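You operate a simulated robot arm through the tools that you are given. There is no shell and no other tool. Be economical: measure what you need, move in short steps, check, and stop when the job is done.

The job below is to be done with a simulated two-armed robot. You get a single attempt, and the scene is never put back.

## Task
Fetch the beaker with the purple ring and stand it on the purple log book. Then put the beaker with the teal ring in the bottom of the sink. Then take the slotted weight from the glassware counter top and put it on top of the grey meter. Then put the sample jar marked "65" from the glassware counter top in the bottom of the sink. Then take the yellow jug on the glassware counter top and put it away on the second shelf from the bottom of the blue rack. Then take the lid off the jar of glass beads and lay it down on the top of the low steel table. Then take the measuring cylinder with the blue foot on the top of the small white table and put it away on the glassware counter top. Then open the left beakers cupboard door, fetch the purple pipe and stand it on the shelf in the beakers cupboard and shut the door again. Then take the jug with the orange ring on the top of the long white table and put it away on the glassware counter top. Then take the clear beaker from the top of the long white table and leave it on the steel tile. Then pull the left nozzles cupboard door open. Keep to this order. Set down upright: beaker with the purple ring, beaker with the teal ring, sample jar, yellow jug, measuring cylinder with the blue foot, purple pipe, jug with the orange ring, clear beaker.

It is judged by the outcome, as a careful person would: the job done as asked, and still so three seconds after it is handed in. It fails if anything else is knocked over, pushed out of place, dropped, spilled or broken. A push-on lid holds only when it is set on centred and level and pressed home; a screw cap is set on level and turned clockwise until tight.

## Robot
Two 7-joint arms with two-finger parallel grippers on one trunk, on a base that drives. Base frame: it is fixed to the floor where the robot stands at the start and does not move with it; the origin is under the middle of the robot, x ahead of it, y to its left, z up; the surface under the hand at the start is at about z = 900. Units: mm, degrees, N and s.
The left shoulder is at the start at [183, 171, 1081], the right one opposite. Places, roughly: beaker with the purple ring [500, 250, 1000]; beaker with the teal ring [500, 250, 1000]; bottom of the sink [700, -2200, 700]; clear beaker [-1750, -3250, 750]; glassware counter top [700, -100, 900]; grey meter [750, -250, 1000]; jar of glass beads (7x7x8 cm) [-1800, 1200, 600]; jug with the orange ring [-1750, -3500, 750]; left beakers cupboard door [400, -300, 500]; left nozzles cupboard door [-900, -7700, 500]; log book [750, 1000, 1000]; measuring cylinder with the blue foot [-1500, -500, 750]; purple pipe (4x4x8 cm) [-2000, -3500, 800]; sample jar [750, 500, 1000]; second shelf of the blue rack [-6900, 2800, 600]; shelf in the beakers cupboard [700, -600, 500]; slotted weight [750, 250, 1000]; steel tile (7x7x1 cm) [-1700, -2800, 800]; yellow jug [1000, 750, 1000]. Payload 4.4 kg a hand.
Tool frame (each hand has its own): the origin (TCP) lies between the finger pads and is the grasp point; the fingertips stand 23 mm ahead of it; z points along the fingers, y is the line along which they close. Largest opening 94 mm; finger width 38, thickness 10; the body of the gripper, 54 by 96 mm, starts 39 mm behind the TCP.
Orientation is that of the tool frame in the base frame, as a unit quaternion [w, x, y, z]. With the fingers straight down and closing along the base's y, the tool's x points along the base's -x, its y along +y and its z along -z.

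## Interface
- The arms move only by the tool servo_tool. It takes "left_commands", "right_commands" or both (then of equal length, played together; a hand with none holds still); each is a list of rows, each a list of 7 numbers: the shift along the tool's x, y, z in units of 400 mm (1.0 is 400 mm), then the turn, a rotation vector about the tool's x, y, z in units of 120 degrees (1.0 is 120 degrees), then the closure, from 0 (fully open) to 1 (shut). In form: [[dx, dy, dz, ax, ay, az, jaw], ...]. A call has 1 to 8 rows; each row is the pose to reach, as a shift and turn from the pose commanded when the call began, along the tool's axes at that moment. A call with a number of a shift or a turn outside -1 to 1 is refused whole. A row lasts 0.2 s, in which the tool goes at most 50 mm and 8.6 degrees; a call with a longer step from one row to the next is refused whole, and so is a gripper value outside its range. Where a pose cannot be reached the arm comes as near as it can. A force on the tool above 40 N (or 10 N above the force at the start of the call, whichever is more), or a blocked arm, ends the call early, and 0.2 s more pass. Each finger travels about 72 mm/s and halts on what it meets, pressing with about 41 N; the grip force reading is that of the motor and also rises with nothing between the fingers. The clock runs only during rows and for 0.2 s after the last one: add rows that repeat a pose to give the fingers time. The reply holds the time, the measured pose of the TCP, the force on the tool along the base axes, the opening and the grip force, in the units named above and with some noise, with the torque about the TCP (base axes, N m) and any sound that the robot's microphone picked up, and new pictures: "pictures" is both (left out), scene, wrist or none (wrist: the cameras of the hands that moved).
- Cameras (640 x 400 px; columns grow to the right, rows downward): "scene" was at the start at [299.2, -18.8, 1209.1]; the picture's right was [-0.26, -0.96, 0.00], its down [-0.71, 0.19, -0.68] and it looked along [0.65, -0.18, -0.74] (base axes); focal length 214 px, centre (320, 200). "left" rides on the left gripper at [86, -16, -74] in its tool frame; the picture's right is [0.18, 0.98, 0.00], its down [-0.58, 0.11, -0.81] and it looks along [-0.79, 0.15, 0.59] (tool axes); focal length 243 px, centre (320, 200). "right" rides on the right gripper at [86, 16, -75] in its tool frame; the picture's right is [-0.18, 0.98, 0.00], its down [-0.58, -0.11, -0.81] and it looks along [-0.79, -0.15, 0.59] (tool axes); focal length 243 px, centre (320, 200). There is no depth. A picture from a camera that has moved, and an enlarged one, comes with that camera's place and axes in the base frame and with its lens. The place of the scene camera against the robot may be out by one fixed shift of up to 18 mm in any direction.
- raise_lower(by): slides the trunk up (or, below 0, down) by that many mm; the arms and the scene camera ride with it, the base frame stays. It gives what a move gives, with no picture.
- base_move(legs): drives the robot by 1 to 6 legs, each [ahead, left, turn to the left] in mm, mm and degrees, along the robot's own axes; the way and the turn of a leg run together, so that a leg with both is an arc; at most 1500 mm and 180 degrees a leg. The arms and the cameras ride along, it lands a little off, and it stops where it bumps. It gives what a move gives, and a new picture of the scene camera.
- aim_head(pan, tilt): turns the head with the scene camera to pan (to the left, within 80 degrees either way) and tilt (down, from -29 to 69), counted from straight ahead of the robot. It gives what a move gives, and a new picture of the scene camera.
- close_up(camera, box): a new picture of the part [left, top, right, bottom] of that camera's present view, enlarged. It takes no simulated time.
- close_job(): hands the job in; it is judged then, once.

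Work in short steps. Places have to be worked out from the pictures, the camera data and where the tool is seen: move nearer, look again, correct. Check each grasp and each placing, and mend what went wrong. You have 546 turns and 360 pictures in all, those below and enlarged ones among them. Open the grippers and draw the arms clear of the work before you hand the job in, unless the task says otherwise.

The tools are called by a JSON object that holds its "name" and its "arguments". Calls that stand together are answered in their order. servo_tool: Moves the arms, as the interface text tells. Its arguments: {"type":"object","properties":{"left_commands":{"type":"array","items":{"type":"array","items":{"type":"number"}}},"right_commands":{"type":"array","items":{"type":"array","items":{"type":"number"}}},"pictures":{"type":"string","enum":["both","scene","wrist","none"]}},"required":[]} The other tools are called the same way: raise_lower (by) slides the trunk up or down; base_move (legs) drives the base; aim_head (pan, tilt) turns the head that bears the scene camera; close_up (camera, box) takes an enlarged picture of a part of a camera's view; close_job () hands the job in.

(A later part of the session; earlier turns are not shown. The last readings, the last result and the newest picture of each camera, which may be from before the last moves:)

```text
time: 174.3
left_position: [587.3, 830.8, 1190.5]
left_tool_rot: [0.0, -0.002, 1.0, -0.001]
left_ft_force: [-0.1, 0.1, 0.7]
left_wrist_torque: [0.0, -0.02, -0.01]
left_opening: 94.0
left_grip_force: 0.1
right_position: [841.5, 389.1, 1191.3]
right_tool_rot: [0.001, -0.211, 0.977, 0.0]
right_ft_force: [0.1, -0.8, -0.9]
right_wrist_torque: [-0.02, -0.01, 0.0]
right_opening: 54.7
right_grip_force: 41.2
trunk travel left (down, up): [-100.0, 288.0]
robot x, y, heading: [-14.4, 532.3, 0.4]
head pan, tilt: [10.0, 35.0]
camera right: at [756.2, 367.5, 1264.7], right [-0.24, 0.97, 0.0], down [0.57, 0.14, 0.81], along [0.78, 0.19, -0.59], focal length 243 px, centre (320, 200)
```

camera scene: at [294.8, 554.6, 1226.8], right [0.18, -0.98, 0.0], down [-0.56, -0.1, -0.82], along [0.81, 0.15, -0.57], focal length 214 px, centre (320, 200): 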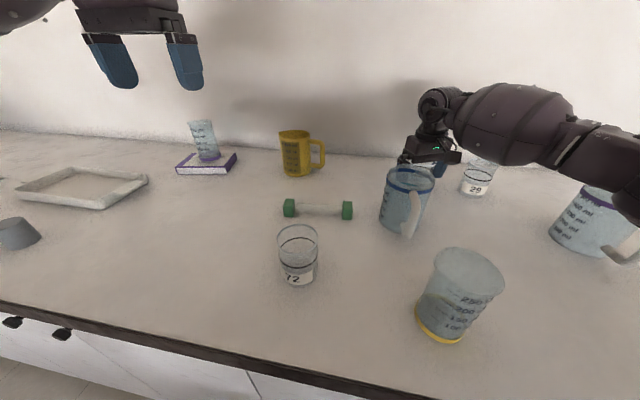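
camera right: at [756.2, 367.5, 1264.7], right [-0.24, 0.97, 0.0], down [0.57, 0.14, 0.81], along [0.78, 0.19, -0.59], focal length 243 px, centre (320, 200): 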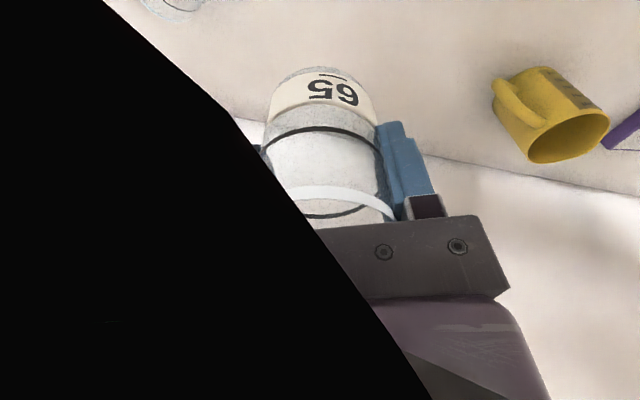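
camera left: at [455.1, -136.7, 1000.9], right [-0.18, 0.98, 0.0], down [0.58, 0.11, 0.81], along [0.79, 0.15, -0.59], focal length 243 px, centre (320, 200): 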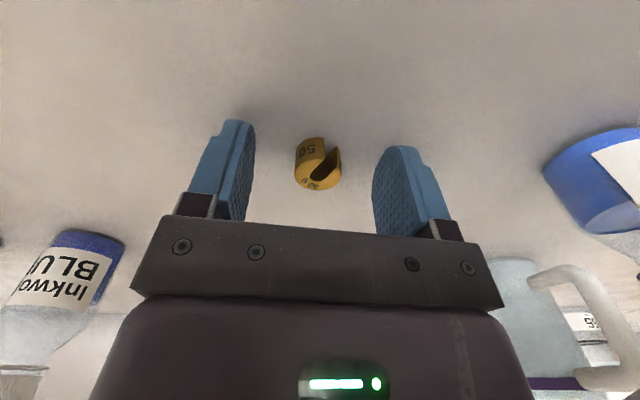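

Jar held. I retract the hand toward the robot, unwinding the yaw.

{"name": "servo_tool", "arguments": {"right_commands": [[0.1, 0.046, 0, 0, 0, 0.05, 0.8], [0.2, 0.09, 0, 0, 0, 0.1, 0.8], [0.3, 0.136, 0, 0, 0, 0.15, 0.8], [0.4, 0.18, 0, 0, 0, 0.2, 0.8], [0.5, 0.226, 0, 0, 0, 0.2, 0.8], [0.6, 0.27, 0, 0, 0, 0.2, 0.8]], "pictures": "none"}}

{"name": "base_move", "arguments": {"legs": [[-330, 0, 0], [0, -1400, 0], [0, -1280, 0]]}}

```text
time: 175.7
left_position: [586.2, 831.7, 1191.6]
left_tool_rot: [0.001, -0.001, 1.0, 0.001]
left_ft_force: [1.0, -0.8, 0.8]
left_wrist_torque: [0.01, -0.05, 0.0]
left_opening: 93.9
left_grip_force: 0.0
right_position: [581.9, 386.1, 1189.7]
right_tool_rot: [0.001, -0.004, 1.0, 0.001]
right_ft_force: [-0.6, -0.2, 0.0]
right_wrist_torque: [0.03, 0.0, 0.03]
right_opening: 55.0
right_grip_force: 41.2
trunk travel left (down, up): [-100.0, 288.0]
robot x, y, heading: [-14.5, 534.1, 0.5]
head pan, tilt: [10.0, 35.0]
```

```text
time: 200.9
left_position: [254.6, -1866.9, 1190.6]
left_tool_rot: [-0.001, 0.012, 1.0, -0.001]
left_ft_force: [-1.4, -0.5, -0.5]
left_wrist_torque: [0.0, -0.05, 0.01]
left_opening: 94.2
left_grip_force: 0.0
right_position: [236.3, -2308.9, 1189.4]
right_tool_rot: [0.0, 0.009, 1.0, 0.0]
right_ft_force: [0.7, 0.3, -0.7]
right_wrist_torque: [0.0, -0.01, -0.01]
right_opening: 54.8
right_grip_force: 41.3
trunk travel left (down, up): [-100.0, 288.0]
robot x, y, heading: [-355.5, -2148.6, -1.2]
head pan, tilt: [10.0, 35.0]
camera scene: at [-46.1, -2135.1, 1227.1], right [0.16, -0.99, 0.0], down [-0.57, -0.09, -0.82], along [0.81, 0.13, -0.57], focal length 214 px, centre (320, 200)
```

scene: 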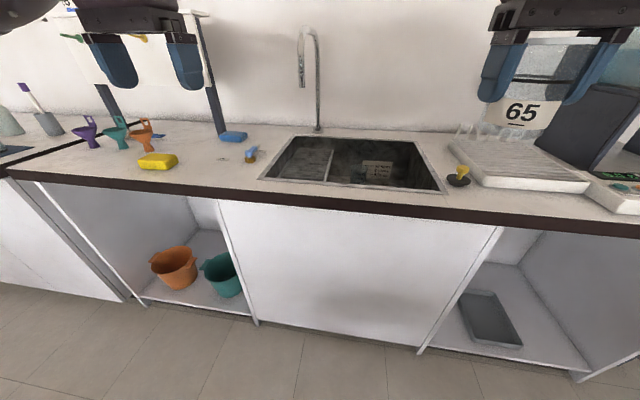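

Jar is held and I'm in front of the sink. I correct the heading and drive ahead 310.

{"name": "base_move", "arguments": {"legs": [[310, 0, 1.2]]}}

{"name": "servo_tool", "arguments": {"right_commands": [[-0.1, 0, 0, 0, 0, 0, 0.8], [-0.2, 0, 0, 0, 0, 0, 0.8], [-0.3, 0, 0, 0, 0, 0, 0.8], [-0.4, 0, 0, 0, 0, 0, 0.8], [-0.45, 0, 0, 0, 0, 0, 0.8]], "pictures": "both"}}

```text
time: 203.0
left_position: [561.3, -1853.7, 1190.1]
left_tool_rot: [0.001, 0.0, 1.0, -0.001]
left_ft_force: [0.5, 0.5, 0.2]
left_wrist_torque: [0.02, 0.03, 0.04]
left_opening: 94.0
left_grip_force: 0.0
right_position: [555.2, -2297.6, 1189.8]
right_tool_rot: [0.001, -0.003, 1.0, 0.001]
right_ft_force: [0.0, 0.2, -0.2]
right_wrist_torque: [0.01, 0.01, -0.01]
right_opening: 55.0
right_grip_force: 40.6
trunk travel left (down, up): [-100.0, 288.0]
robot x, y, heading: [-40.0, -2148.9, 0.2]
head pan, tilt: [10.0, 35.0]
camera scene: at [266.9, -2129.7, 1227.2], right [0.18, -0.98, 0.0], down [-0.56, -0.1, -0.82], along [0.81, 0.15, -0.57], focal length 214 px, centre (320, 200)
```

scene: 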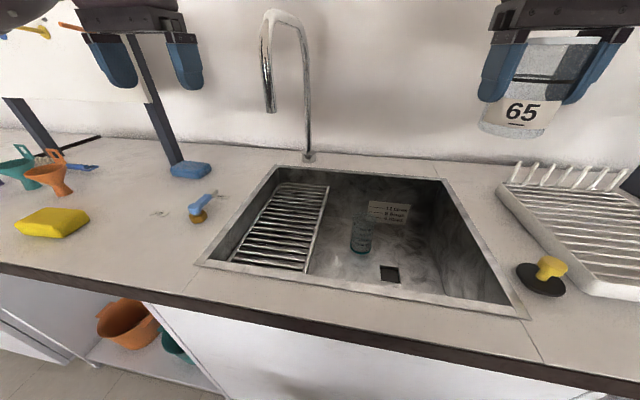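

```text
time: 204.2
left_position: [562.6, -1855.4, 1190.6]
left_tool_rot: [0.001, 0.001, 1.0, -0.002]
left_ft_force: [0.0, -0.3, 0.1]
left_wrist_torque: [0.03, 0.02, 0.04]
left_opening: 94.2
left_grip_force: 0.1
right_position: [734.3, -2298.0, 1188.8]
right_tool_rot: [0.001, -0.004, 1.0, 0.0]
right_ft_force: [-0.2, 0.8, -1.4]
right_wrist_torque: [-0.01, -0.03, 0.0]
right_opening: 54.9
right_grip_force: 41.1
trunk travel left (down, up): [-100.0, 288.0]
robot x, y, heading: [-44.5, -2150.4, 0.0]
head pan, tilt: [10.0, 35.0]
camera scene: at [266.9, -2129.6, 1227.1], right [0.18, -0.98, 0.0], down [-0.56, -0.1, -0.82], along [0.81, 0.15, -0.57], focal length 214 px, centre (320, 200)
camera right: at [648.2, -2282.1, 1261.8], right [0.18, 0.98, 0.0], down [0.58, -0.11, 0.81], along [0.79, -0.14, -0.59], focal length 243 px, centre (320, 200)
```

scene: 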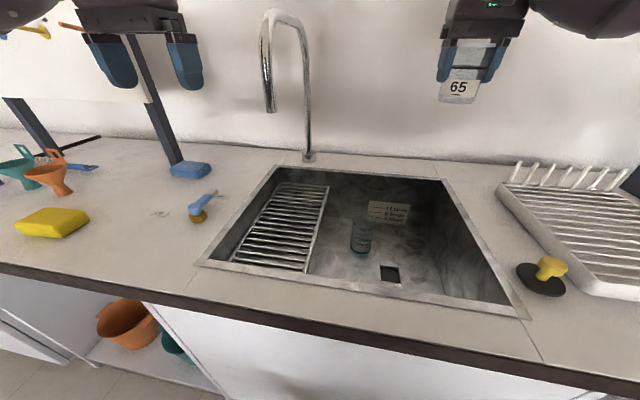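
right: 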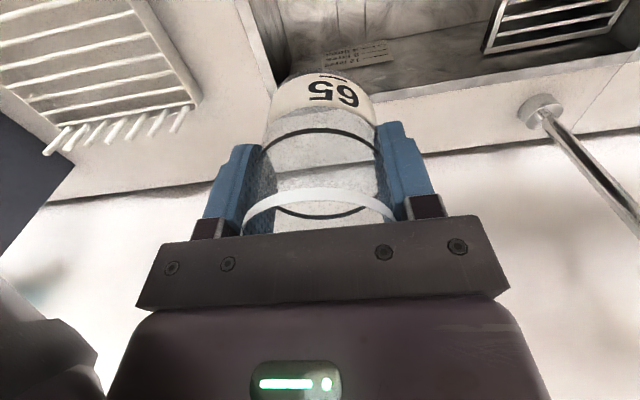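

Inside the deep sink the forearm would come low over the rim, so I shift the base left 120 mm and raise the trunk 180 mm to get a steeper forearm.

{"name": "base_move", "arguments": {"legs": [[0, 120, 0]]}}

{"name": "raise_lower", "arguments": {"by": 180}}

{"name": "close_up", "arguments": {"camera": "scene", "box": [0, 0, 640, 400]}}

```text
time: 205.9
left_position: [559.5, -1735.2, 1191.3]
left_tool_rot: [0.001, 0.0, 1.0, -0.001]
left_ft_force: [-0.4, 0.5, -0.4]
left_wrist_torque: [-0.03, 0.01, 0.01]
left_opening: 94.2
left_grip_force: 0.1
right_position: [732.9, -2177.4, 1189.2]
right_tool_rot: [0.0, -0.003, 1.0, 0.0]
right_ft_force: [-0.4, -0.4, -0.8]
right_wrist_torque: [0.02, 0.02, -0.02]
right_opening: 55.1
right_grip_force: 40.8
trunk travel left (down, up): [-100.0, 288.0]
robot x, y, heading: [-43.5, -2026.6, -0.1]
head pan, tilt: [10.0, 35.0]
camera scene: at [266.2, -2009.4, 1227.1], right [0.18, -0.98, 0.0], down [-0.56, -0.1, -0.82], along [0.81, 0.15, -0.57], focal length 214 px, centre (320, 200)
```

scene: 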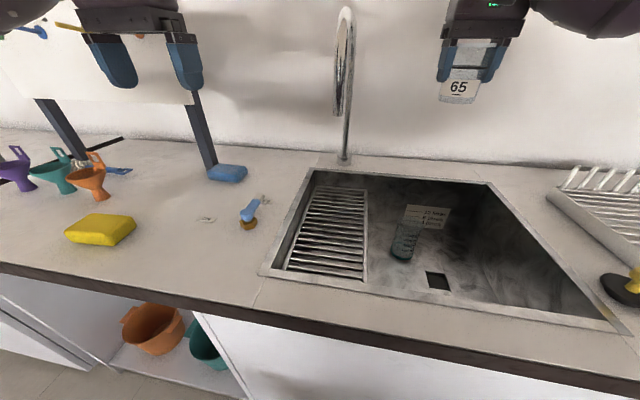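

```text
time: 207.9
left_position: [562.2, -1734.8, 1368.3]
left_tool_rot: [-0.001, 0.0, 1.0, 0.0]
left_ft_force: [0.7, -0.2, -0.8]
left_wrist_torque: [0.01, 0.03, -0.03]
left_opening: 93.9
left_grip_force: 0.2
right_position: [717.7, -2176.8, 1398.0]
right_tool_rot: [0.021, -0.002, 1.0, 0.0]
right_ft_force: [0.1, 0.6, -0.5]
right_wrist_torque: [0.01, 0.0, 0.01]
right_opening: 54.9
right_grip_force: 40.6
trunk travel left (down, up): [-280.0, 108.0]
robot x, y, heading: [-44.9, -2027.9, 0.3]
head pan, tilt: [10.0, 35.0]
```

```text
1.00 times, centred on (320, 200) of scene (not enlarged: the box is as wide or as high as the picture)
camera zoom: at [111.9, -2009.8, 1430.3], right [0.18, -0.98, 0.0], down [-0.57, -0.1, -0.82], along [0.81, 0.15, -0.57], focal length 214 px, centre (320, 200)
```

zoom: 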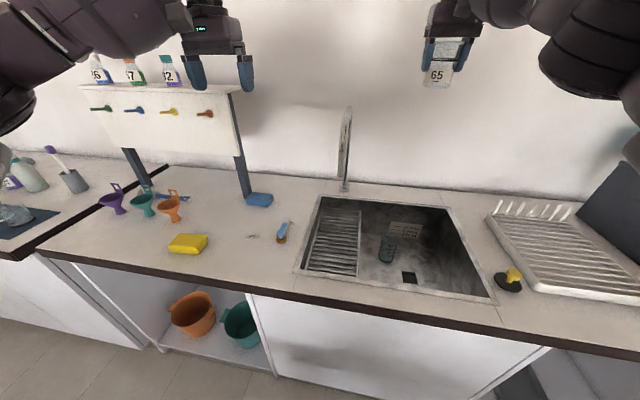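

I drive ahead 40 mm, then level the hand and bring the jar over (727,-2280) at z≈1150.

{"name": "base_move", "arguments": {"legs": [[40, 0, 0]]}}

{"name": "servo_tool", "arguments": {"right_commands": [[0.015, -0.05, 0.06, 0, 0.02, 0, 0.8], [0.03, -0.1, 0.14, 0, 0.02, 0, 0.8], [0.045, -0.15, 0.22, 0, 0.02, 0, 0.8], [0.06, -0.2, 0.3, 0, 0.02, 0, 0.8], [0.077, -0.257, 0.38, 0, 0.02, 0, 0.8], [0.077, -0.257, 0.46, 0, 0.02, 0, 0.8], [0.077, -0.257, 0.54, 0, 0.02, 0, 0.8], [0.077, -0.257, 0.62, 0, 0.02, 0, 0.8]], "pictures": "both"}}

```text
time: 208.8
left_position: [600.6, -1734.8, 1370.6]
left_tool_rot: [0.0, 0.001, 1.0, -0.001]
left_ft_force: [0.2, -0.4, 0.0]
left_wrist_torque: [0.0, 0.03, -0.02]
left_opening: 94.1
left_grip_force: 0.1
right_position: [757.5, -2178.4, 1399.5]
right_tool_rot: [0.023, -0.001, 1.0, 0.0]
right_ft_force: [0.6, 0.2, -0.4]
right_wrist_torque: [0.03, 0.07, 0.0]
right_opening: 55.1
right_grip_force: 40.9
trunk travel left (down, up): [-280.0, 108.0]
robot x, y, heading: [-2.8, -2029.8, 0.1]
head pan, tilt: [10.0, 35.0]
camera scene: at [150.8, -2010.3, 1430.9], right [0.18, -0.98, 0.0], down [-0.56, -0.1, -0.82], along [0.81, 0.15, -0.57], focal length 214 px, centre (320, 200)
```

scene: 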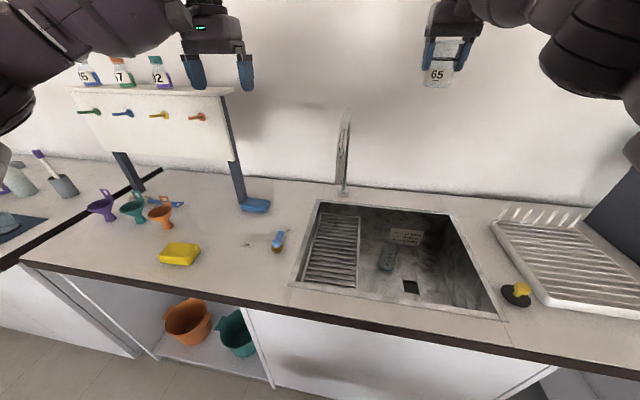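

```text
time: 210.6
left_position: [600.9, -1734.4, 1369.8]
left_tool_rot: [0.0, 0.001, 1.0, -0.001]
left_ft_force: [-0.7, -0.6, 0.1]
left_wrist_torque: [-0.03, 0.03, 0.01]
left_opening: 93.8
left_grip_force: 0.1
right_position: [737.1, -2280.4, 1147.3]
right_tool_rot: [0.001, -0.003, 1.0, -0.001]
right_ft_force: [0.4, -0.6, -0.2]
right_wrist_torque: [0.01, 0.0, 0.02]
right_opening: 55.0
right_grip_force: 40.9
trunk travel left (down, up): [-280.0, 108.0]
robot x, y, heading: [-4.7, -2026.4, 0.2]
head pan, tilt: [10.0, 35.0]
camera scene: at [151.1, -2010.4, 1430.6], right [0.18, -0.98, 0.0], down [-0.56, -0.1, -0.82], along [0.81, 0.15, -0.57], focal length 214 px, centre (320, 200)
camera right: at [651.0, -2264.5, 1220.2], right [0.18, 0.98, 0.0], down [0.58, -0.11, 0.81], along [0.79, -0.14, -0.59], focal length 243 px, centre (320, 200)
```

scene: 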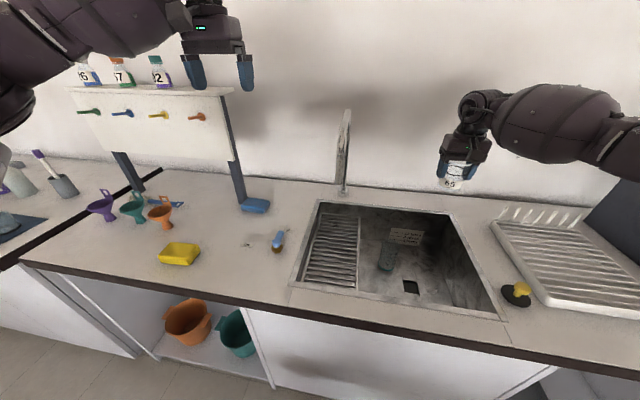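
right: 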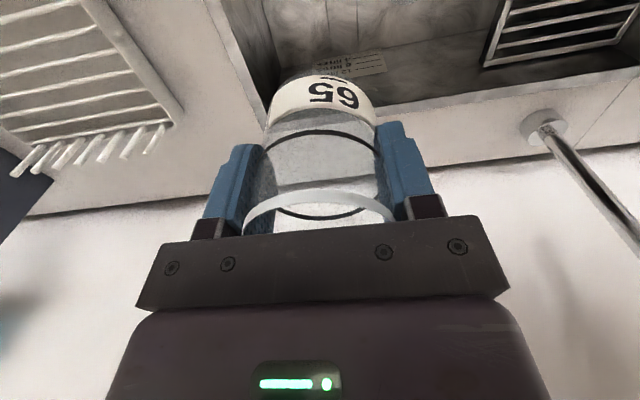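

Forearm should become steeper as the hand drops. I descend to TCP ≈ 920 and check.

{"name": "servo_tool", "arguments": {"right_commands": [[0.01, 0, 0.1, 0, 0, 0, 0.8], [0.02, 0, 0.2, 0, 0, 0, 0.8], [0.02, 0, 0.3, 0, 0, 0, 0.8], [0.02, 0, 0.4, 0, 0, 0, 0.8], [0.02, 0, 0.5, 0, 0, 0, 0.8], [0.02, 0, 0.57, 0, 0, 0, 0.8]], "pictures": "both"}}

```text
time: 212.0
left_position: [600.9, -1734.5, 1370.6]
left_tool_rot: [0.0, 0.0, 1.0, -0.001]
left_ft_force: [0.4, 0.4, 0.1]
left_wrist_torque: [0.04, 0.0, -0.03]
left_opening: 94.0
left_grip_force: 0.1
right_position: [728.1, -2281.9, 922.4]
right_tool_rot: [0.001, -0.003, 1.0, 0.001]
right_ft_force: [-0.1, -0.2, -0.3]
right_wrist_torque: [-0.05, 0.03, 0.01]
right_opening: 55.2
right_grip_force: 41.4
trunk travel left (down, up): [-280.0, 108.0]
robot x, y, heading: [-3.5, -2032.9, 0.4]
head pan, tilt: [10.0, 35.0]
camera scene: at [150.6, -2010.3, 1430.7], right [0.18, -0.98, 0.0], down [-0.56, -0.1, -0.82], along [0.81, 0.15, -0.57], focal length 214 px, centre (320, 200)
camera right: at [642.6, -2266.1, 995.7], right [0.18, 0.98, 0.0], down [0.58, -0.11, 0.81], along [0.79, -0.14, -0.59], focal length 243 px, centre (320, 200)
```

scene: 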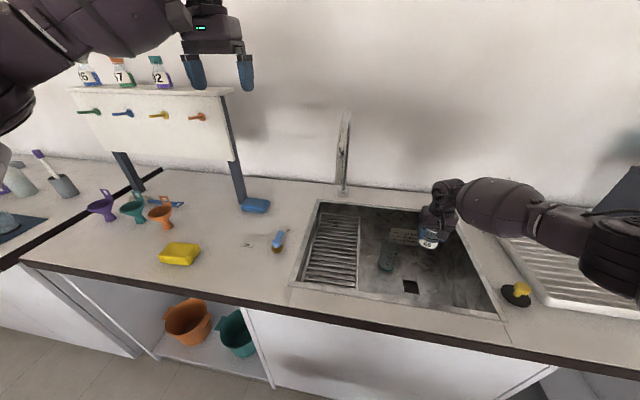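
right: 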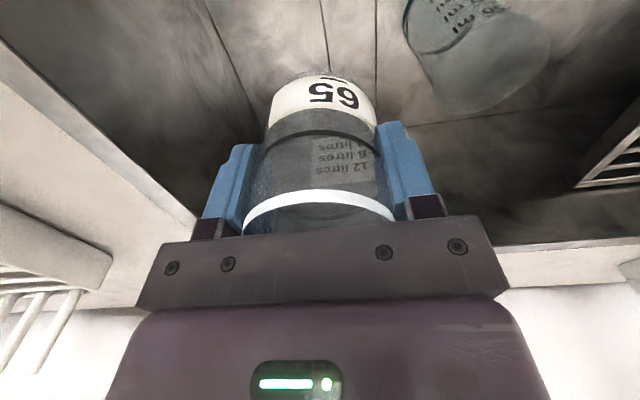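

The right forearm swings low over the dish rack, so that is unsafe. I'll retreat, set the jar on a free counter spot left of the sink, and regrip it higher with the left hand.

{"name": "servo_tool", "arguments": {"right_commands": [[0, 0, -0.1, 0, 0, 0, 0.8], [0, 0, -0.22, 0, 0, 0, 0.8], [0, 0, -0.34, 0, 0, 0, 0.8], [0, 0, -0.46, 0, 0, 0, 0.8], [0, 0, -0.58, 0, 0, 0, 0.8], [0.03, 0, -0.68, 0, 0, 0, 0.8], [0.1, 0, -0.78, 0, 0, 0, 0.8], [0.17, 0, -0.87, 0, 0, 0, 0.8]], "pictures": "none"}}

{"name": "servo_tool", "arguments": {"right_commands": [[0.05, 0.05, -0.05, 0, 0, 0, 0.8], [0.12, 0.1, -0.1, 0, 0, 0, 0.8], [0.2, 0.15, -0.15, 0, 0, 0, 0.8], [0.28, 0.15, -0.2, 0, 0, 0, 0.8]], "pictures": "none"}}

{"name": "raise_lower", "arguments": {"by": -180}}

```text
time: 213.8
left_position: [598.8, -1734.7, 1370.7]
left_tool_rot: [0.001, 0.001, 1.0, 0.0]
left_ft_force: [0.6, 0.2, 0.6]
left_wrist_torque: [-0.02, -0.02, -0.06]
left_opening: 94.2
left_grip_force: 0.1
right_position: [660.2, -2281.0, 1272.2]
right_tool_rot: [0.002, -0.003, 1.0, 0.001]
right_ft_force: [-0.3, -0.5, -0.7]
right_wrist_torque: [-0.01, 0.02, 0.02]
right_opening: 54.7
right_grip_force: 40.7
trunk travel left (down, up): [-280.0, 108.0]
robot x, y, heading: [-6.4, -2033.1, 0.3]
head pan, tilt: [10.0, 35.0]
```

```text
time: 214.8
left_position: [599.7, -1735.6, 1371.0]
left_tool_rot: [0.0, 0.001, 1.0, 0.001]
left_ft_force: [-0.2, -0.5, 0.7]
left_wrist_torque: [0.03, 0.0, -0.02]
left_opening: 93.8
left_grip_force: 0.0
right_position: [545.4, -2222.2, 1351.4]
right_tool_rot: [0.003, -0.002, 1.0, 0.0]
right_ft_force: [-1.1, 0.2, -0.1]
right_wrist_torque: [0.03, -0.01, 0.02]
right_opening: 54.9
right_grip_force: 40.8
trunk travel left (down, up): [-280.0, 108.0]
robot x, y, heading: [-4.5, -2028.1, -0.0]
head pan, tilt: [10.0, 35.0]
```

```text
time: 216.8
left_position: [599.9, -1734.9, 1191.8]
left_tool_rot: [0.001, 0.001, 1.0, -0.001]
left_ft_force: [-0.1, -0.6, 0.1]
left_wrist_torque: [0.01, -0.02, -0.04]
left_opening: 94.1
left_grip_force: 0.0
right_position: [546.0, -2221.9, 1171.4]
right_tool_rot: [0.002, -0.002, 1.0, 0.001]
right_ft_force: [-0.5, 0.7, 0.1]
right_wrist_torque: [0.01, 0.0, 0.0]
right_opening: 55.0
right_grip_force: 40.7
trunk travel left (down, up): [-100.0, 288.0]
robot x, y, heading: [-2.0, -2026.4, 0.3]
head pan, tilt: [10.0, 35.0]
```

I back up 60 and drive left so the right hand is near y=-1605, then look.

{"name": "base_move", "arguments": {"legs": [[-60, 0, 0], [0, 617, 0], [60, 0, 0]]}}

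{"name": "aim_head", "arguments": {"pan": -25, "tilt": 45}}

{"name": "close_up", "arguments": {"camera": "right", "box": [0, 0, 640, 400]}}

```text
time: 223.9
left_position: [592.8, -1108.8, 1190.9]
left_tool_rot: [0.0, -0.004, 1.0, -0.001]
left_ft_force: [0.1, 0.3, 0.0]
left_wrist_torque: [-0.01, 0.03, 0.0]
left_opening: 93.9
left_grip_force: 0.0
right_position: [545.3, -1595.2, 1171.0]
right_tool_rot: [0.001, -0.006, 1.0, 0.0]
right_ft_force: [0.8, 0.2, -1.1]
right_wrist_torque: [0.01, 0.03, -0.01]
right_opening: 54.9
right_grip_force: 41.3
trunk travel left (down, up): [-100.0, 288.0]
robot x, y, heading: [-3.9, -1408.7, 0.8]
head pan, tilt: [10.0, 35.0]
camera scene: at [301.7, -1385.9, 1227.2], right [0.19, -0.98, 0.0], down [-0.56, -0.11, -0.82], along [0.8, 0.15, -0.57], focal length 214 px, centre (320, 200)
```

scene: 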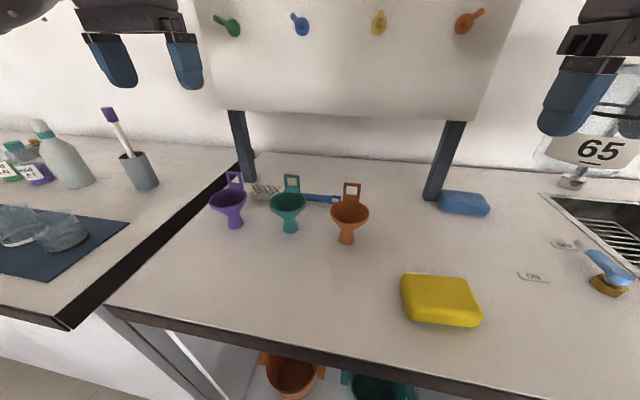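

```text
time: 224.9
left_position: [593.6, -1108.8, 1190.0]
left_tool_rot: [0.0, -0.003, 1.0, -0.001]
left_ft_force: [-0.5, 0.2, 0.6]
left_wrist_torque: [-0.01, 0.0, 0.01]
left_opening: 93.8
left_grip_force: 0.1
right_position: [546.0, -1596.3, 1169.9]
right_tool_rot: [0.001, -0.005, 1.0, 0.0]
right_ft_force: [1.4, 0.8, -0.4]
right_wrist_torque: [0.0, 0.0, 0.03]
right_opening: 54.9
right_grip_force: 41.2
trunk travel left (down, up): [-100.0, 288.0]
robot x, y, heading: [-5.3, -1404.3, 0.8]
head pan, tilt: [-25.0, 45.0]
camera scene: at [289.0, -1435.6, 1212.3], right [-0.41, -0.91, 0.0], down [-0.64, 0.29, -0.71], along [0.65, -0.29, -0.71], focal length 214 px, centre (320, 200)
```

scene: 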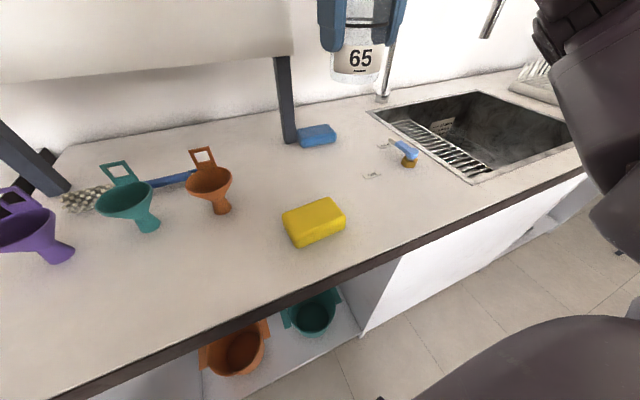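

```text
1.00 times, centred on (320, 200) of right (not enlarged: the box is as wide or as high as the picture)
camera zoom: at [459.3, -1581.3, 1243.2], right [0.17, 0.99, 0.0], down [0.58, -0.1, 0.81], along [0.8, -0.14, -0.59], focal length 243 px, centre (320, 200)
```

zoom: 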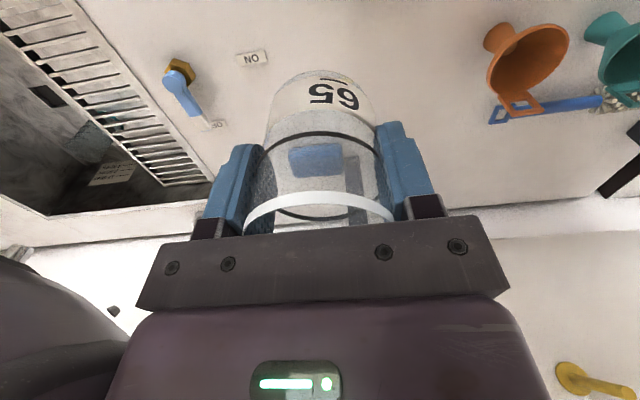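

A free spot at (630,-1585). I move there and lower the jar to just above the counter.

{"name": "servo_tool", "arguments": {"right_commands": [[-0.1, 0.015, 0, 0, 0, 0, 0.8], [-0.21, 0.028, 0, 0, 0, 0, 0.8], [-0.21, 0.028, 0.11, 0, 0, 0, 0.8], [-0.21, 0.028, 0.22, 0, 0, 0, 0.8], [-0.21, 0.028, 0.33, 0, 0, 0, 0.8], [-0.21, 0.028, 0.43, 0, 0, 0, 0.8], [-0.21, 0.028, 0.51, 0, 0, 0, 0.8]], "pictures": "both"}}

```text
time: 226.5
left_position: [593.1, -1108.8, 1190.6]
left_tool_rot: [0.001, -0.004, 1.0, 0.0]
left_ft_force: [0.6, 0.5, 0.2]
left_wrist_torque: [0.01, 0.03, 0.01]
left_opening: 93.5
left_grip_force: 0.0
right_position: [630.2, -1584.8, 964.9]
right_tool_rot: [0.001, -0.007, 1.0, 0.001]
right_ft_force: [-0.6, -0.2, -0.5]
right_wrist_torque: [0.0, 0.01, 0.0]
right_opening: 54.9
right_grip_force: 40.6
trunk travel left (down, up): [-100.0, 288.0]
robot x, y, heading: [-10.1, -1409.2, 0.8]
head pan, tilt: [-25.0, 45.0]
camera scene: at [289.3, -1435.8, 1212.1], right [-0.41, -0.91, 0.0], down [-0.64, 0.29, -0.71], along [0.64, -0.29, -0.71], focal length 214 px, centre (320, 200)
camera right: at [544.2, -1570.5, 1038.3], right [0.17, 0.99, 0.0], down [0.58, -0.1, 0.81], along [0.8, -0.14, -0.59], focal length 243 px, centre (320, 200)
```

scene: 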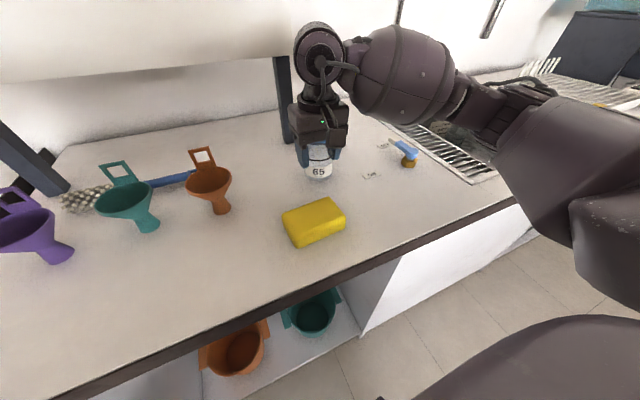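
right: 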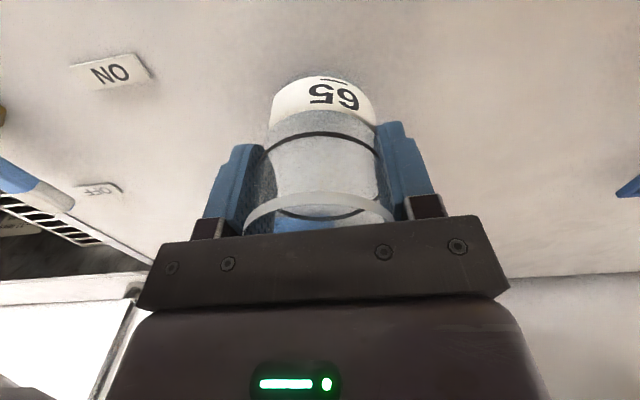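

Clear. I lower slowly to contact.

{"name": "servo_tool", "arguments": {"right_commands": [[0, 0, 0.01, 0, 0, 0, 0.8], [0, 0, 0.02, 0, 0, 0, 0.8], [0, 0, 0.027, 0, 0, 0, 0.8], [0, 0, 0.033, 0, 0, 0, 0.8]], "pictures": "none"}}

```text
time: 227.5
left_position: [594.5, -1108.8, 1189.9]
left_tool_rot: [0.0, -0.003, 1.0, -0.001]
left_ft_force: [-0.1, 0.4, -0.4]
left_wrist_torque: [0.0, -0.01, -0.02]
left_opening: 94.1
left_grip_force: 0.1
right_position: [630.2, -1584.8, 953.6]
right_tool_rot: [0.0, -0.008, 1.0, 0.0]
right_ft_force: [-0.1, 0.5, -1.0]
right_wrist_torque: [0.0, 0.01, -0.01]
right_opening: 55.0
right_grip_force: 40.8
trunk travel left (down, up): [-100.0, 288.0]
robot x, y, heading: [-10.2, -1404.1, 0.7]
head pan, tilt: [-25.0, 45.0]
```

{"name": "servo_tool", "arguments": {"right_commands": [[0, 0, 0.004, 0, 0, 0, 0.8], [0, 0, 0.008, 0, 0, 0, 0.8], [0, 0, 0.008, 0, 0, 0, 0.8]], "pictures": "none"}}

```text
time: 228.3
left_position: [592.0, -1108.5, 1192.3]
left_tool_rot: [0.002, -0.003, 1.0, -0.002]
left_ft_force: [1.2, 0.5, -0.4]
left_wrist_torque: [0.0, -0.01, 0.01]
left_opening: 93.9
left_grip_force: 0.1
right_position: [629.2, -1584.7, 952.2]
right_tool_rot: [0.003, -0.006, 1.0, 0.001]
right_ft_force: [2.4, -3.1, 15.5]
right_wrist_torque: [-0.23, 0.05, 0.07]
right_opening: 54.9
right_grip_force: 40.7
trunk travel left (down, up): [-100.0, 288.0]
robot x, y, heading: [-11.4, -1407.2, 0.9]
head pan, tilt: [-25.0, 45.0]
```

Contact (15 N). I open partly, then rise and retract.

{"name": "servo_tool", "arguments": {"right_commands": [[0, 0, -0.004, 0, 0, 0, 0.5], [0, 0, -0.004, 0, 0, 0, 0.25], [0, 0, -0.004, 0, 0, 0, 0.2], [0, 0, -0.06, 0, 0, 0, 0.2], [0, 0, -0.18, 0, 0, 0, 0.2], [0, 0, -0.3, 0, 0, 0, 0.2], [0, 0, -0.42, 0, 0, 0, 0.2], [0, 0, -0.54, 0, 0, 0, 0.2]], "pictures": "none"}}

{"name": "servo_tool", "arguments": {"right_commands": [[0.1, 0, -0.05, 0, 0, 0, 0.1], [0.22, 0, -0.05, 0, 0, 0, 0], [0.34, 0, -0.05, 0, 0, 0, 0], [0.45, 0, -0.05, 0, 0, 0, 0]], "pictures": "scene"}}

```text
time: 230.1
left_position: [591.3, -1107.6, 1192.2]
left_tool_rot: [0.001, -0.004, 1.0, -0.001]
left_ft_force: [-1.1, 0.0, -0.6]
left_wrist_torque: [0.01, 0.0, 0.0]
left_opening: 93.8
left_grip_force: 0.1
right_position: [627.4, -1582.0, 1166.8]
right_tool_rot: [0.003, -0.006, 1.0, -0.001]
right_ft_force: [0.2, -0.2, 0.5]
right_wrist_torque: [-0.04, 0.0, 0.01]
right_opening: 75.2
right_grip_force: 0.1
trunk travel left (down, up): [-100.0, 288.0]
robot x, y, heading: [-9.8, -1405.9, 0.8]
head pan, tilt: [-25.0, 45.0]
```

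```text
time: 231.1
left_position: [592.5, -1108.0, 1191.6]
left_tool_rot: [0.001, -0.003, 1.0, -0.001]
left_ft_force: [-0.5, -1.0, 0.1]
left_wrist_torque: [-0.01, 0.01, 0.02]
left_opening: 93.9
left_grip_force: 0.2
right_position: [446.9, -1586.2, 1185.2]
right_tool_rot: [0.002, -0.006, 1.0, 0.0]
right_ft_force: [1.0, 0.0, -0.7]
right_wrist_torque: [0.04, -0.02, 0.01]
right_opening: 93.8
right_grip_force: 0.1
trunk travel left (down, up): [-100.0, 288.0]
robot x, y, heading: [-8.8, -1406.1, 0.2]
head pan, tilt: [-25.0, 45.0]
camera scene: at [288.4, -1435.6, 1212.6], right [-0.41, -0.91, 0.0], down [-0.64, 0.29, -0.71], along [0.64, -0.29, -0.71], focal length 214 px, centre (320, 200)
```

scene: 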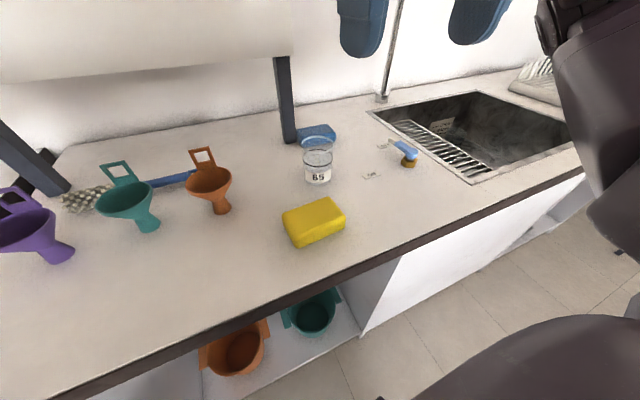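

Jar stands at (629,-1583). I drive right 345 and bring the left hand above it.

{"name": "base_move", "arguments": {"legs": [[0, -345, 0]]}}

{"name": "servo_tool", "arguments": {"left_commands": [[-0.03, -0.1, 0, 0, 0, 0, 0], [-0.06, -0.2, 0, 0, 0, 0, 0], [-0.09, -0.32, 0, 0, 0, 0, 0], [-0.09, -0.32, 0.1, 0, 0, 0, 0.1]], "pictures": "wrist"}}

```text
time: 234.7
left_position: [597.4, -1453.1, 1190.6]
left_tool_rot: [0.0, -0.002, 1.0, 0.001]
left_ft_force: [-0.7, 0.3, -0.2]
left_wrist_torque: [0.01, 0.02, -0.04]
left_opening: 93.8
left_grip_force: 0.1
right_position: [452.1, -1932.0, 1185.3]
right_tool_rot: [0.0, -0.007, 1.0, 0.0]
right_ft_force: [-0.5, -0.3, 0.0]
right_wrist_torque: [-0.05, 0.03, -0.04]
right_opening: 94.0
right_grip_force: 0.1
trunk travel left (down, up): [-100.0, 288.0]
robot x, y, heading: [-2.9, -1751.7, 0.7]
head pan, tilt: [-25.0, 45.0]
camera scene: at [293.0, -1780.4, 1212.3], right [-0.41, -0.91, 0.0], down [-0.64, 0.29, -0.71], along [0.64, -0.29, -0.71], focal length 214 px, centre (320, 200)
```

scene: 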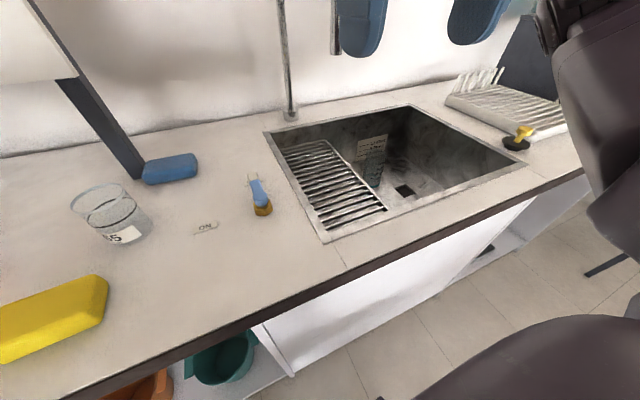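

```text
time: 235.7
left_position: [635.6, -1579.6, 1146.8]
left_tool_rot: [-0.001, -0.004, 1.0, -0.001]
left_ft_force: [-0.1, 0.1, 0.4]
left_wrist_torque: [-0.01, -0.03, -0.03]
left_opening: 84.6
left_grip_force: 0.0
right_position: [454.0, -1929.8, 1183.2]
right_tool_rot: [0.0, -0.006, 1.0, 0.0]
right_ft_force: [-0.2, 0.3, 0.3]
right_wrist_torque: [-0.02, 0.01, -0.01]
right_opening: 93.7
right_grip_force: 0.0
trunk travel left (down, up): [-100.0, 288.0]
robot x, y, heading: [-6.0, -1750.8, 0.9]
head pan, tilt: [-25.0, 45.0]
camera left: at [549.7, -1595.7, 1221.8], right [-0.19, 0.98, 0.0], down [0.58, 0.11, 0.81], along [0.79, 0.15, -0.59], focal length 243 px, centre (320, 200)
```

left: 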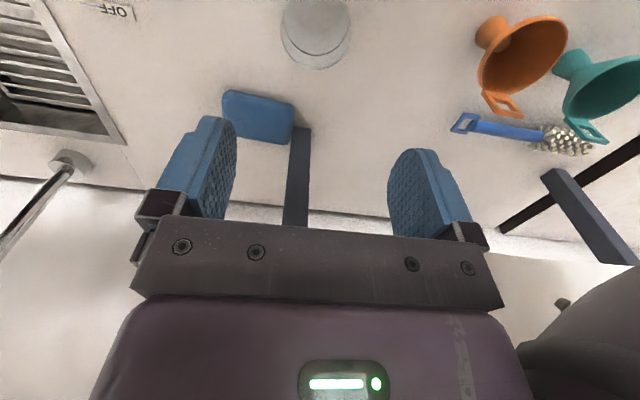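

Jar is centred under the hand. I descend to TCP ≈ 982 for a high grip and look.

{"name": "servo_tool", "arguments": {"left_commands": [[0, -0.005, 0.1, 0, 0, 0, 0.1], [0, -0.005, 0.2, 0, 0, 0, 0.1], [0, -0.005, 0.3, 0, 0, 0, 0.1], [0, -0.005, 0.4, 0, 0, 0, 0.1], [0, -0.005, 0.412, 0, 0, 0, 0.1]], "pictures": "both"}}

```text
time: 236.9
left_position: [634.3, -1585.0, 986.1]
left_tool_rot: [0.0, -0.002, 1.0, -0.001]
left_ft_force: [0.4, 0.1, 0.0]
left_wrist_torque: [-0.02, 0.0, 0.01]
left_opening: 84.7
left_grip_force: 0.2
right_position: [451.2, -1932.4, 1185.4]
right_tool_rot: [0.001, -0.006, 1.0, 0.001]
right_ft_force: [-0.1, -0.5, 0.5]
right_wrist_torque: [0.0, 0.0, 0.02]
right_opening: 94.0
right_grip_force: 0.1
trunk travel left (down, up): [-100.0, 288.0]
robot x, y, heading: [-2.0, -1749.9, 1.0]
head pan, tilt: [-25.0, 45.0]
camera scene: at [292.6, -1780.3, 1212.6], right [-0.41, -0.91, 0.0], down [-0.64, 0.29, -0.71], along [0.64, -0.29, -0.71], focal length 214 px, centre (320, 200)
camera left: at [548.8, -1602.3, 1061.7], right [-0.19, 0.98, 0.0], down [0.58, 0.11, 0.81], along [0.79, 0.15, -0.59], focal length 243 px, centre (320, 200)
```

scene: 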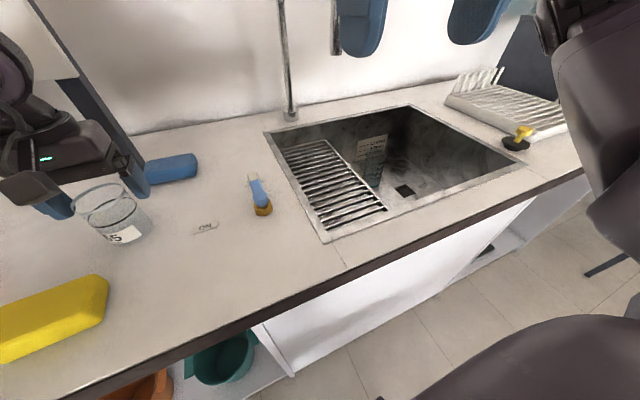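
left: 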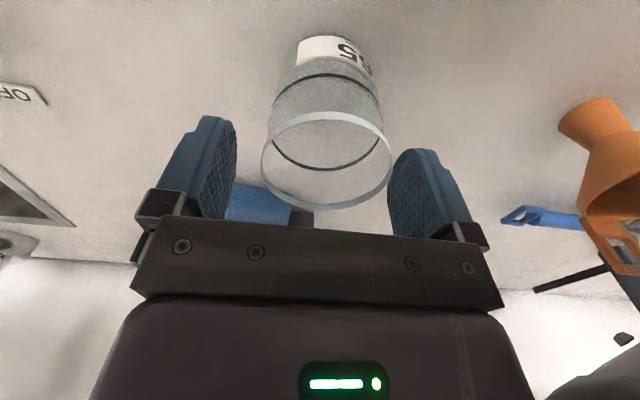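

Rim z≈973. I go down to TCP 974 for ~22 mm overlap and grip.

{"name": "servo_tool", "arguments": {"left_commands": [[0, 0.005, 0.03, 0, 0, 0, 0.1], [0, 0.005, 0.03, 0, 0, 0, 0.4], [0, 0.005, 0.03, 0, 0, 0, 0.8], [0, 0.005, 0.03, 0, 0, 0, 0.8], [0, 0.005, 0.03, 0, 0, 0, 0.8]], "pictures": "wrist"}}

```text
time: 238.1
left_position: [633.9, -1582.9, 974.1]
left_tool_rot: [0.001, -0.003, 1.0, -0.001]
left_ft_force: [-0.2, -0.6, -0.2]
left_wrist_torque: [-0.01, -0.02, 0.01]
left_opening: 54.7
left_grip_force: 40.8
right_position: [452.7, -1932.0, 1185.6]
right_tool_rot: [0.001, -0.006, 1.0, 0.0]
right_ft_force: [-1.7, -0.9, 0.2]
right_wrist_torque: [-0.06, 0.0, -0.02]
right_opening: 94.0
right_grip_force: 0.1
trunk travel left (down, up): [-100.0, 288.0]
robot x, y, heading: [-5.5, -1752.8, 0.7]
head pan, tilt: [-25.0, 45.0]
camera left: at [548.8, -1599.5, 1049.5], right [-0.19, 0.98, 0.0], down [0.58, 0.11, 0.81], along [0.79, 0.15, -0.59], focal length 243 px, centre (320, 200)
```

left: 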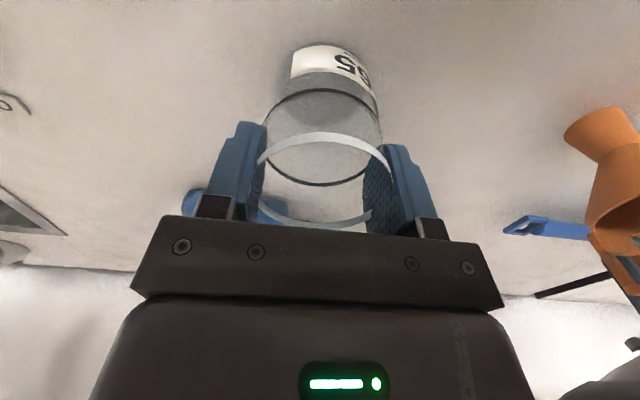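

Good grip (54.7). I lift, retract a little, back up and drive right to the sink.

{"name": "servo_tool", "arguments": {"left_commands": [[0, 0, -0.06, 0, 0, 0, 0.8], [0, 0, -0.16, 0, 0, 0, 0.8], [0, 0, -0.28, 0, 0, 0, 0.8], [0, 0, -0.4, 0, 0, 0, 0.8], [0, 0, -0.52, 0, 0, 0, 0.8], [0.08, 0, -0.56, 0, 0, 0, 0.8], [0.19, 0, -0.56, 0, 0, 0, 0.8]], "pictures": "none"}}

{"name": "base_move", "arguments": {"legs": [[-150, 0, 0], [0, -630, 0], [150, 0, -0.7]]}}

{"name": "aim_head", "arguments": {"pan": 10, "tilt": 40}}

```text
time: 239.7
left_position: [558.0, -1581.6, 1199.7]
left_tool_rot: [0.001, -0.003, 1.0, -0.002]
left_ft_force: [-0.2, -0.5, -0.7]
left_wrist_torque: [0.02, -0.02, 0.0]
left_opening: 54.7
left_grip_force: 40.9
right_position: [450.5, -1932.5, 1185.4]
right_tool_rot: [0.001, -0.006, 1.0, 0.0]
right_ft_force: [0.2, -0.2, 1.0]
right_wrist_torque: [-0.02, 0.0, -0.03]
right_opening: 94.1
right_grip_force: 0.0
trunk travel left (down, up): [-100.0, 288.0]
robot x, y, heading: [-1.6, -1750.7, 0.6]
head pan, tilt: [-25.0, 45.0]
```

```text
time: 247.6
left_position: [568.8, -2205.1, 1199.0]
left_tool_rot: [0.001, -0.002, 1.0, -0.001]
left_ft_force: [-0.8, 0.4, -1.2]
left_wrist_torque: [-0.02, 0.02, 0.0]
left_opening: 54.5
left_grip_force: 41.5
right_position: [461.1, -2556.5, 1184.9]
right_tool_rot: [0.0, -0.005, 1.0, 0.0]
right_ft_force: [0.0, -0.9, -0.4]
right_wrist_torque: [-0.02, 0.0, -0.02]
right_opening: 94.0
right_grip_force: 0.1
trunk travel left (down, up): [-100.0, 288.0]
robot x, y, heading: [3.6, -2374.7, 0.6]
head pan, tilt: [-25.0, 45.0]
camera scene: at [301.9, -2403.9, 1212.4], right [-0.41, -0.91, 0.0], down [-0.64, 0.29, -0.71], along [0.64, -0.29, -0.71], focal length 214 px, centre (320, 200)
```

scene: 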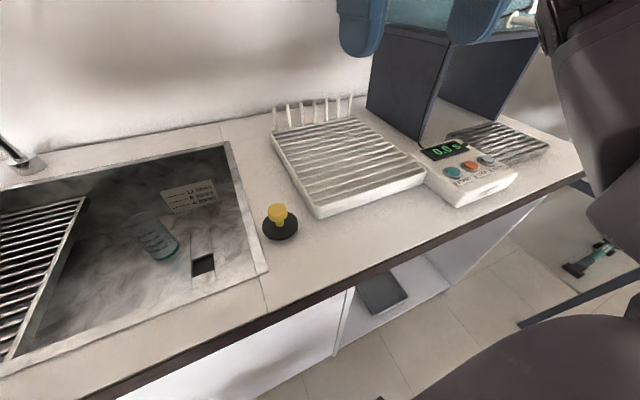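

```text
time: 248.6
left_position: [566.6, -2206.3, 1198.6]
left_tool_rot: [0.001, -0.002, 1.0, -0.001]
left_ft_force: [-0.5, 0.6, -0.4]
left_wrist_torque: [0.0, 0.02, 0.01]
left_opening: 54.8
left_grip_force: 41.3
right_position: [460.2, -2555.1, 1185.4]
right_tool_rot: [0.0, -0.005, 1.0, 0.0]
right_ft_force: [-0.6, 0.6, -0.3]
right_wrist_torque: [0.01, -0.01, -0.01]
right_opening: 93.8
right_grip_force: 0.0
trunk travel left (down, up): [-100.0, 288.0]
robot x, y, heading: [5.4, -2370.6, 0.6]
head pan, tilt: [10.0, 40.0]
camera scene: at [311.2, -2354.7, 1219.6], right [0.18, -0.98, 0.0], down [-0.63, -0.12, -0.77], along [0.75, 0.14, -0.64], focal length 214 px, centre (320, 200)
```

scene: 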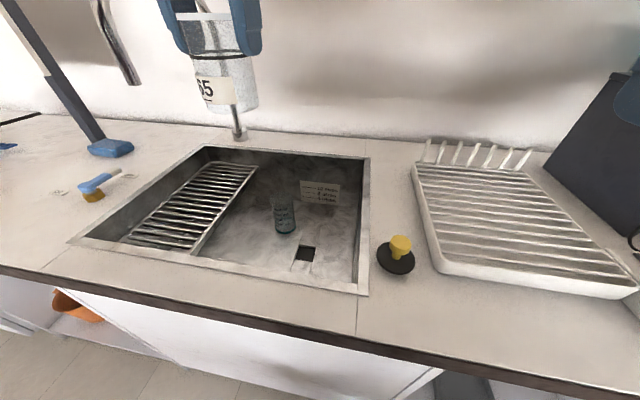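

Sink's right inner edge is y≈-2380. I raise the trunk 80 and bring the jar to (745,-2287).

{"name": "raise_lower", "arguments": {"by": 80}}

{"name": "servo_tool", "arguments": {"left_commands": [[-0.09, -0.05, 0, 0, 0, 0, 0.8], [-0.18, -0.1, 0, 0, 0, 0, 0.8], [-0.27, -0.15, 0, 0, 0, 0, 0.8], [-0.36, -0.2, 0.02, 0, 0, 0, 0.8], [-0.446, -0.203, 0.06, 0, 0, 0, 0.8], [-0.446, -0.203, 0.17, 0, 0, 0, 0.8], [-0.446, -0.203, 0.28, 0, 0, 0, 0.8], [-0.446, -0.203, 0.39, 0, 0, 0, 0.8]], "pictures": "both"}}

```text
time: 249.8
left_position: [570.6, -2205.7, 1276.3]
left_tool_rot: [-0.002, -0.002, 1.0, 0.001]
left_ft_force: [0.9, -0.2, -0.4]
left_wrist_torque: [0.0, -0.02, 0.04]
left_opening: 54.9
left_grip_force: 41.0
right_position: [462.1, -2555.9, 1263.0]
right_tool_rot: [-0.001, -0.005, 1.0, 0.0]
right_ft_force: [-0.4, 0.4, 0.3]
right_wrist_torque: [-0.01, 0.01, -0.01]
right_opening: 94.0
right_grip_force: 0.1
trunk travel left (down, up): [-180.0, 208.0]
robot x, y, heading: [6.4, -2372.2, 0.5]
head pan, tilt: [10.0, 40.0]
```

```text
time: 251.6
left_position: [746.2, -2283.1, 1121.2]
left_tool_rot: [0.001, -0.001, 1.0, -0.001]
left_ft_force: [0.8, -0.5, -1.5]
left_wrist_torque: [0.01, 0.0, 0.0]
left_opening: 54.8
left_grip_force: 40.9
right_position: [461.4, -2556.0, 1263.8]
right_tool_rot: [0.001, -0.005, 1.0, -0.001]
right_ft_force: [0.3, 0.3, -0.1]
right_wrist_torque: [0.0, 0.01, 0.01]
right_opening: 94.2
right_grip_force: 0.1
trunk travel left (down, up): [-180.0, 208.0]
robot x, y, heading: [8.0, -2370.9, 0.8]
head pan, tilt: [10.0, 40.0]
camera scene: at [230.7, -2355.0, 1315.2], right [0.18, -0.98, 0.0], down [-0.63, -0.12, -0.77], along [0.75, 0.14, -0.64], focal length 214 px, centre (320, 200)
camera left: at [661.4, -2299.6, 1196.4], right [-0.19, 0.98, 0.0], down [0.58, 0.11, 0.81], along [0.79, 0.15, -0.59], focal length 243 px, centre (320, 200)
```

scene: 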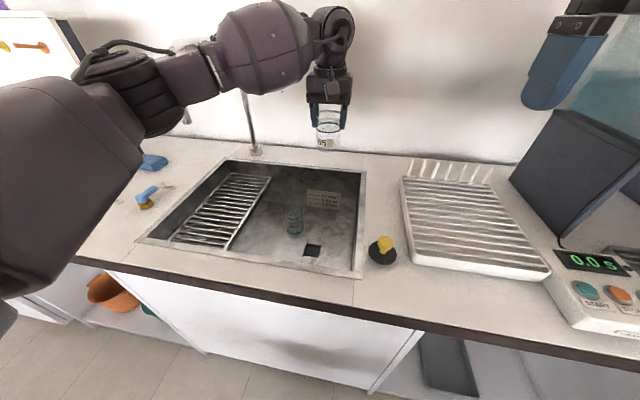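
left: 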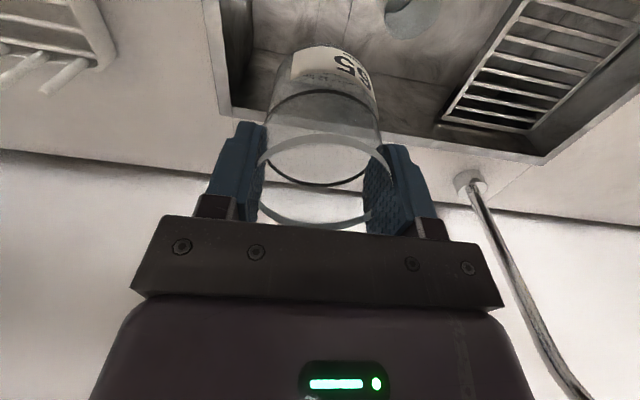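

Faucet is behind the arm, clear. I descend to TCP ≈ 865.

{"name": "servo_tool", "arguments": {"left_commands": [[0, 0, 0.1, 0, 0, 0, 0.8], [0, 0, 0.21, 0, 0, 0, 0.8], [0, 0, 0.32, 0, 0, 0, 0.8], [0, 0, 0.43, 0, 0, 0, 0.8], [0, 0, 0.54, 0, 0, 0, 0.8], [0, 0, 0.64, 0, 0, 0, 0.8]], "pictures": "both"}}

```text
time: 253.0
left_position: [748.3, -2285.3, 867.5]
left_tool_rot: [0.0, -0.002, 1.0, -0.001]
left_ft_force: [-0.2, 0.1, 1.1]
left_wrist_torque: [0.01, 0.03, 0.0]
left_opening: 55.0
left_grip_force: 40.9
right_position: [462.1, -2556.0, 1265.8]
right_tool_rot: [0.001, -0.004, 1.0, 0.001]
right_ft_force: [0.2, 0.8, 0.6]
right_wrist_torque: [0.01, 0.0, 0.01]
right_opening: 93.9
right_grip_force: 0.0
trunk travel left (down, up): [-180.0, 208.0]
robot x, y, heading: [4.2, -2371.8, 0.6]
head pan, tilt: [10.0, 40.0]
camera scene: at [230.5, -2355.5, 1315.3], right [0.18, -0.98, 0.0], down [-0.63, -0.12, -0.77], along [0.75, 0.14, -0.64], focal length 214 px, centre (320, 200)
camera left: at [663.0, -2301.0, 942.1], right [-0.19, 0.98, 0.0], down [0.58, 0.11, 0.81], along [0.79, 0.15, -0.59], focal length 243 px, centre (320, 200)
```

scene: 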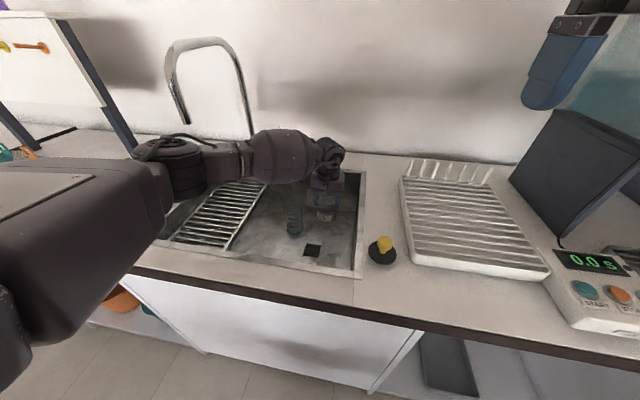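
left: 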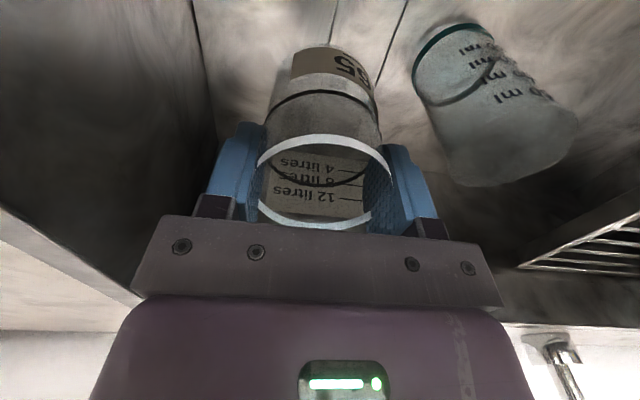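

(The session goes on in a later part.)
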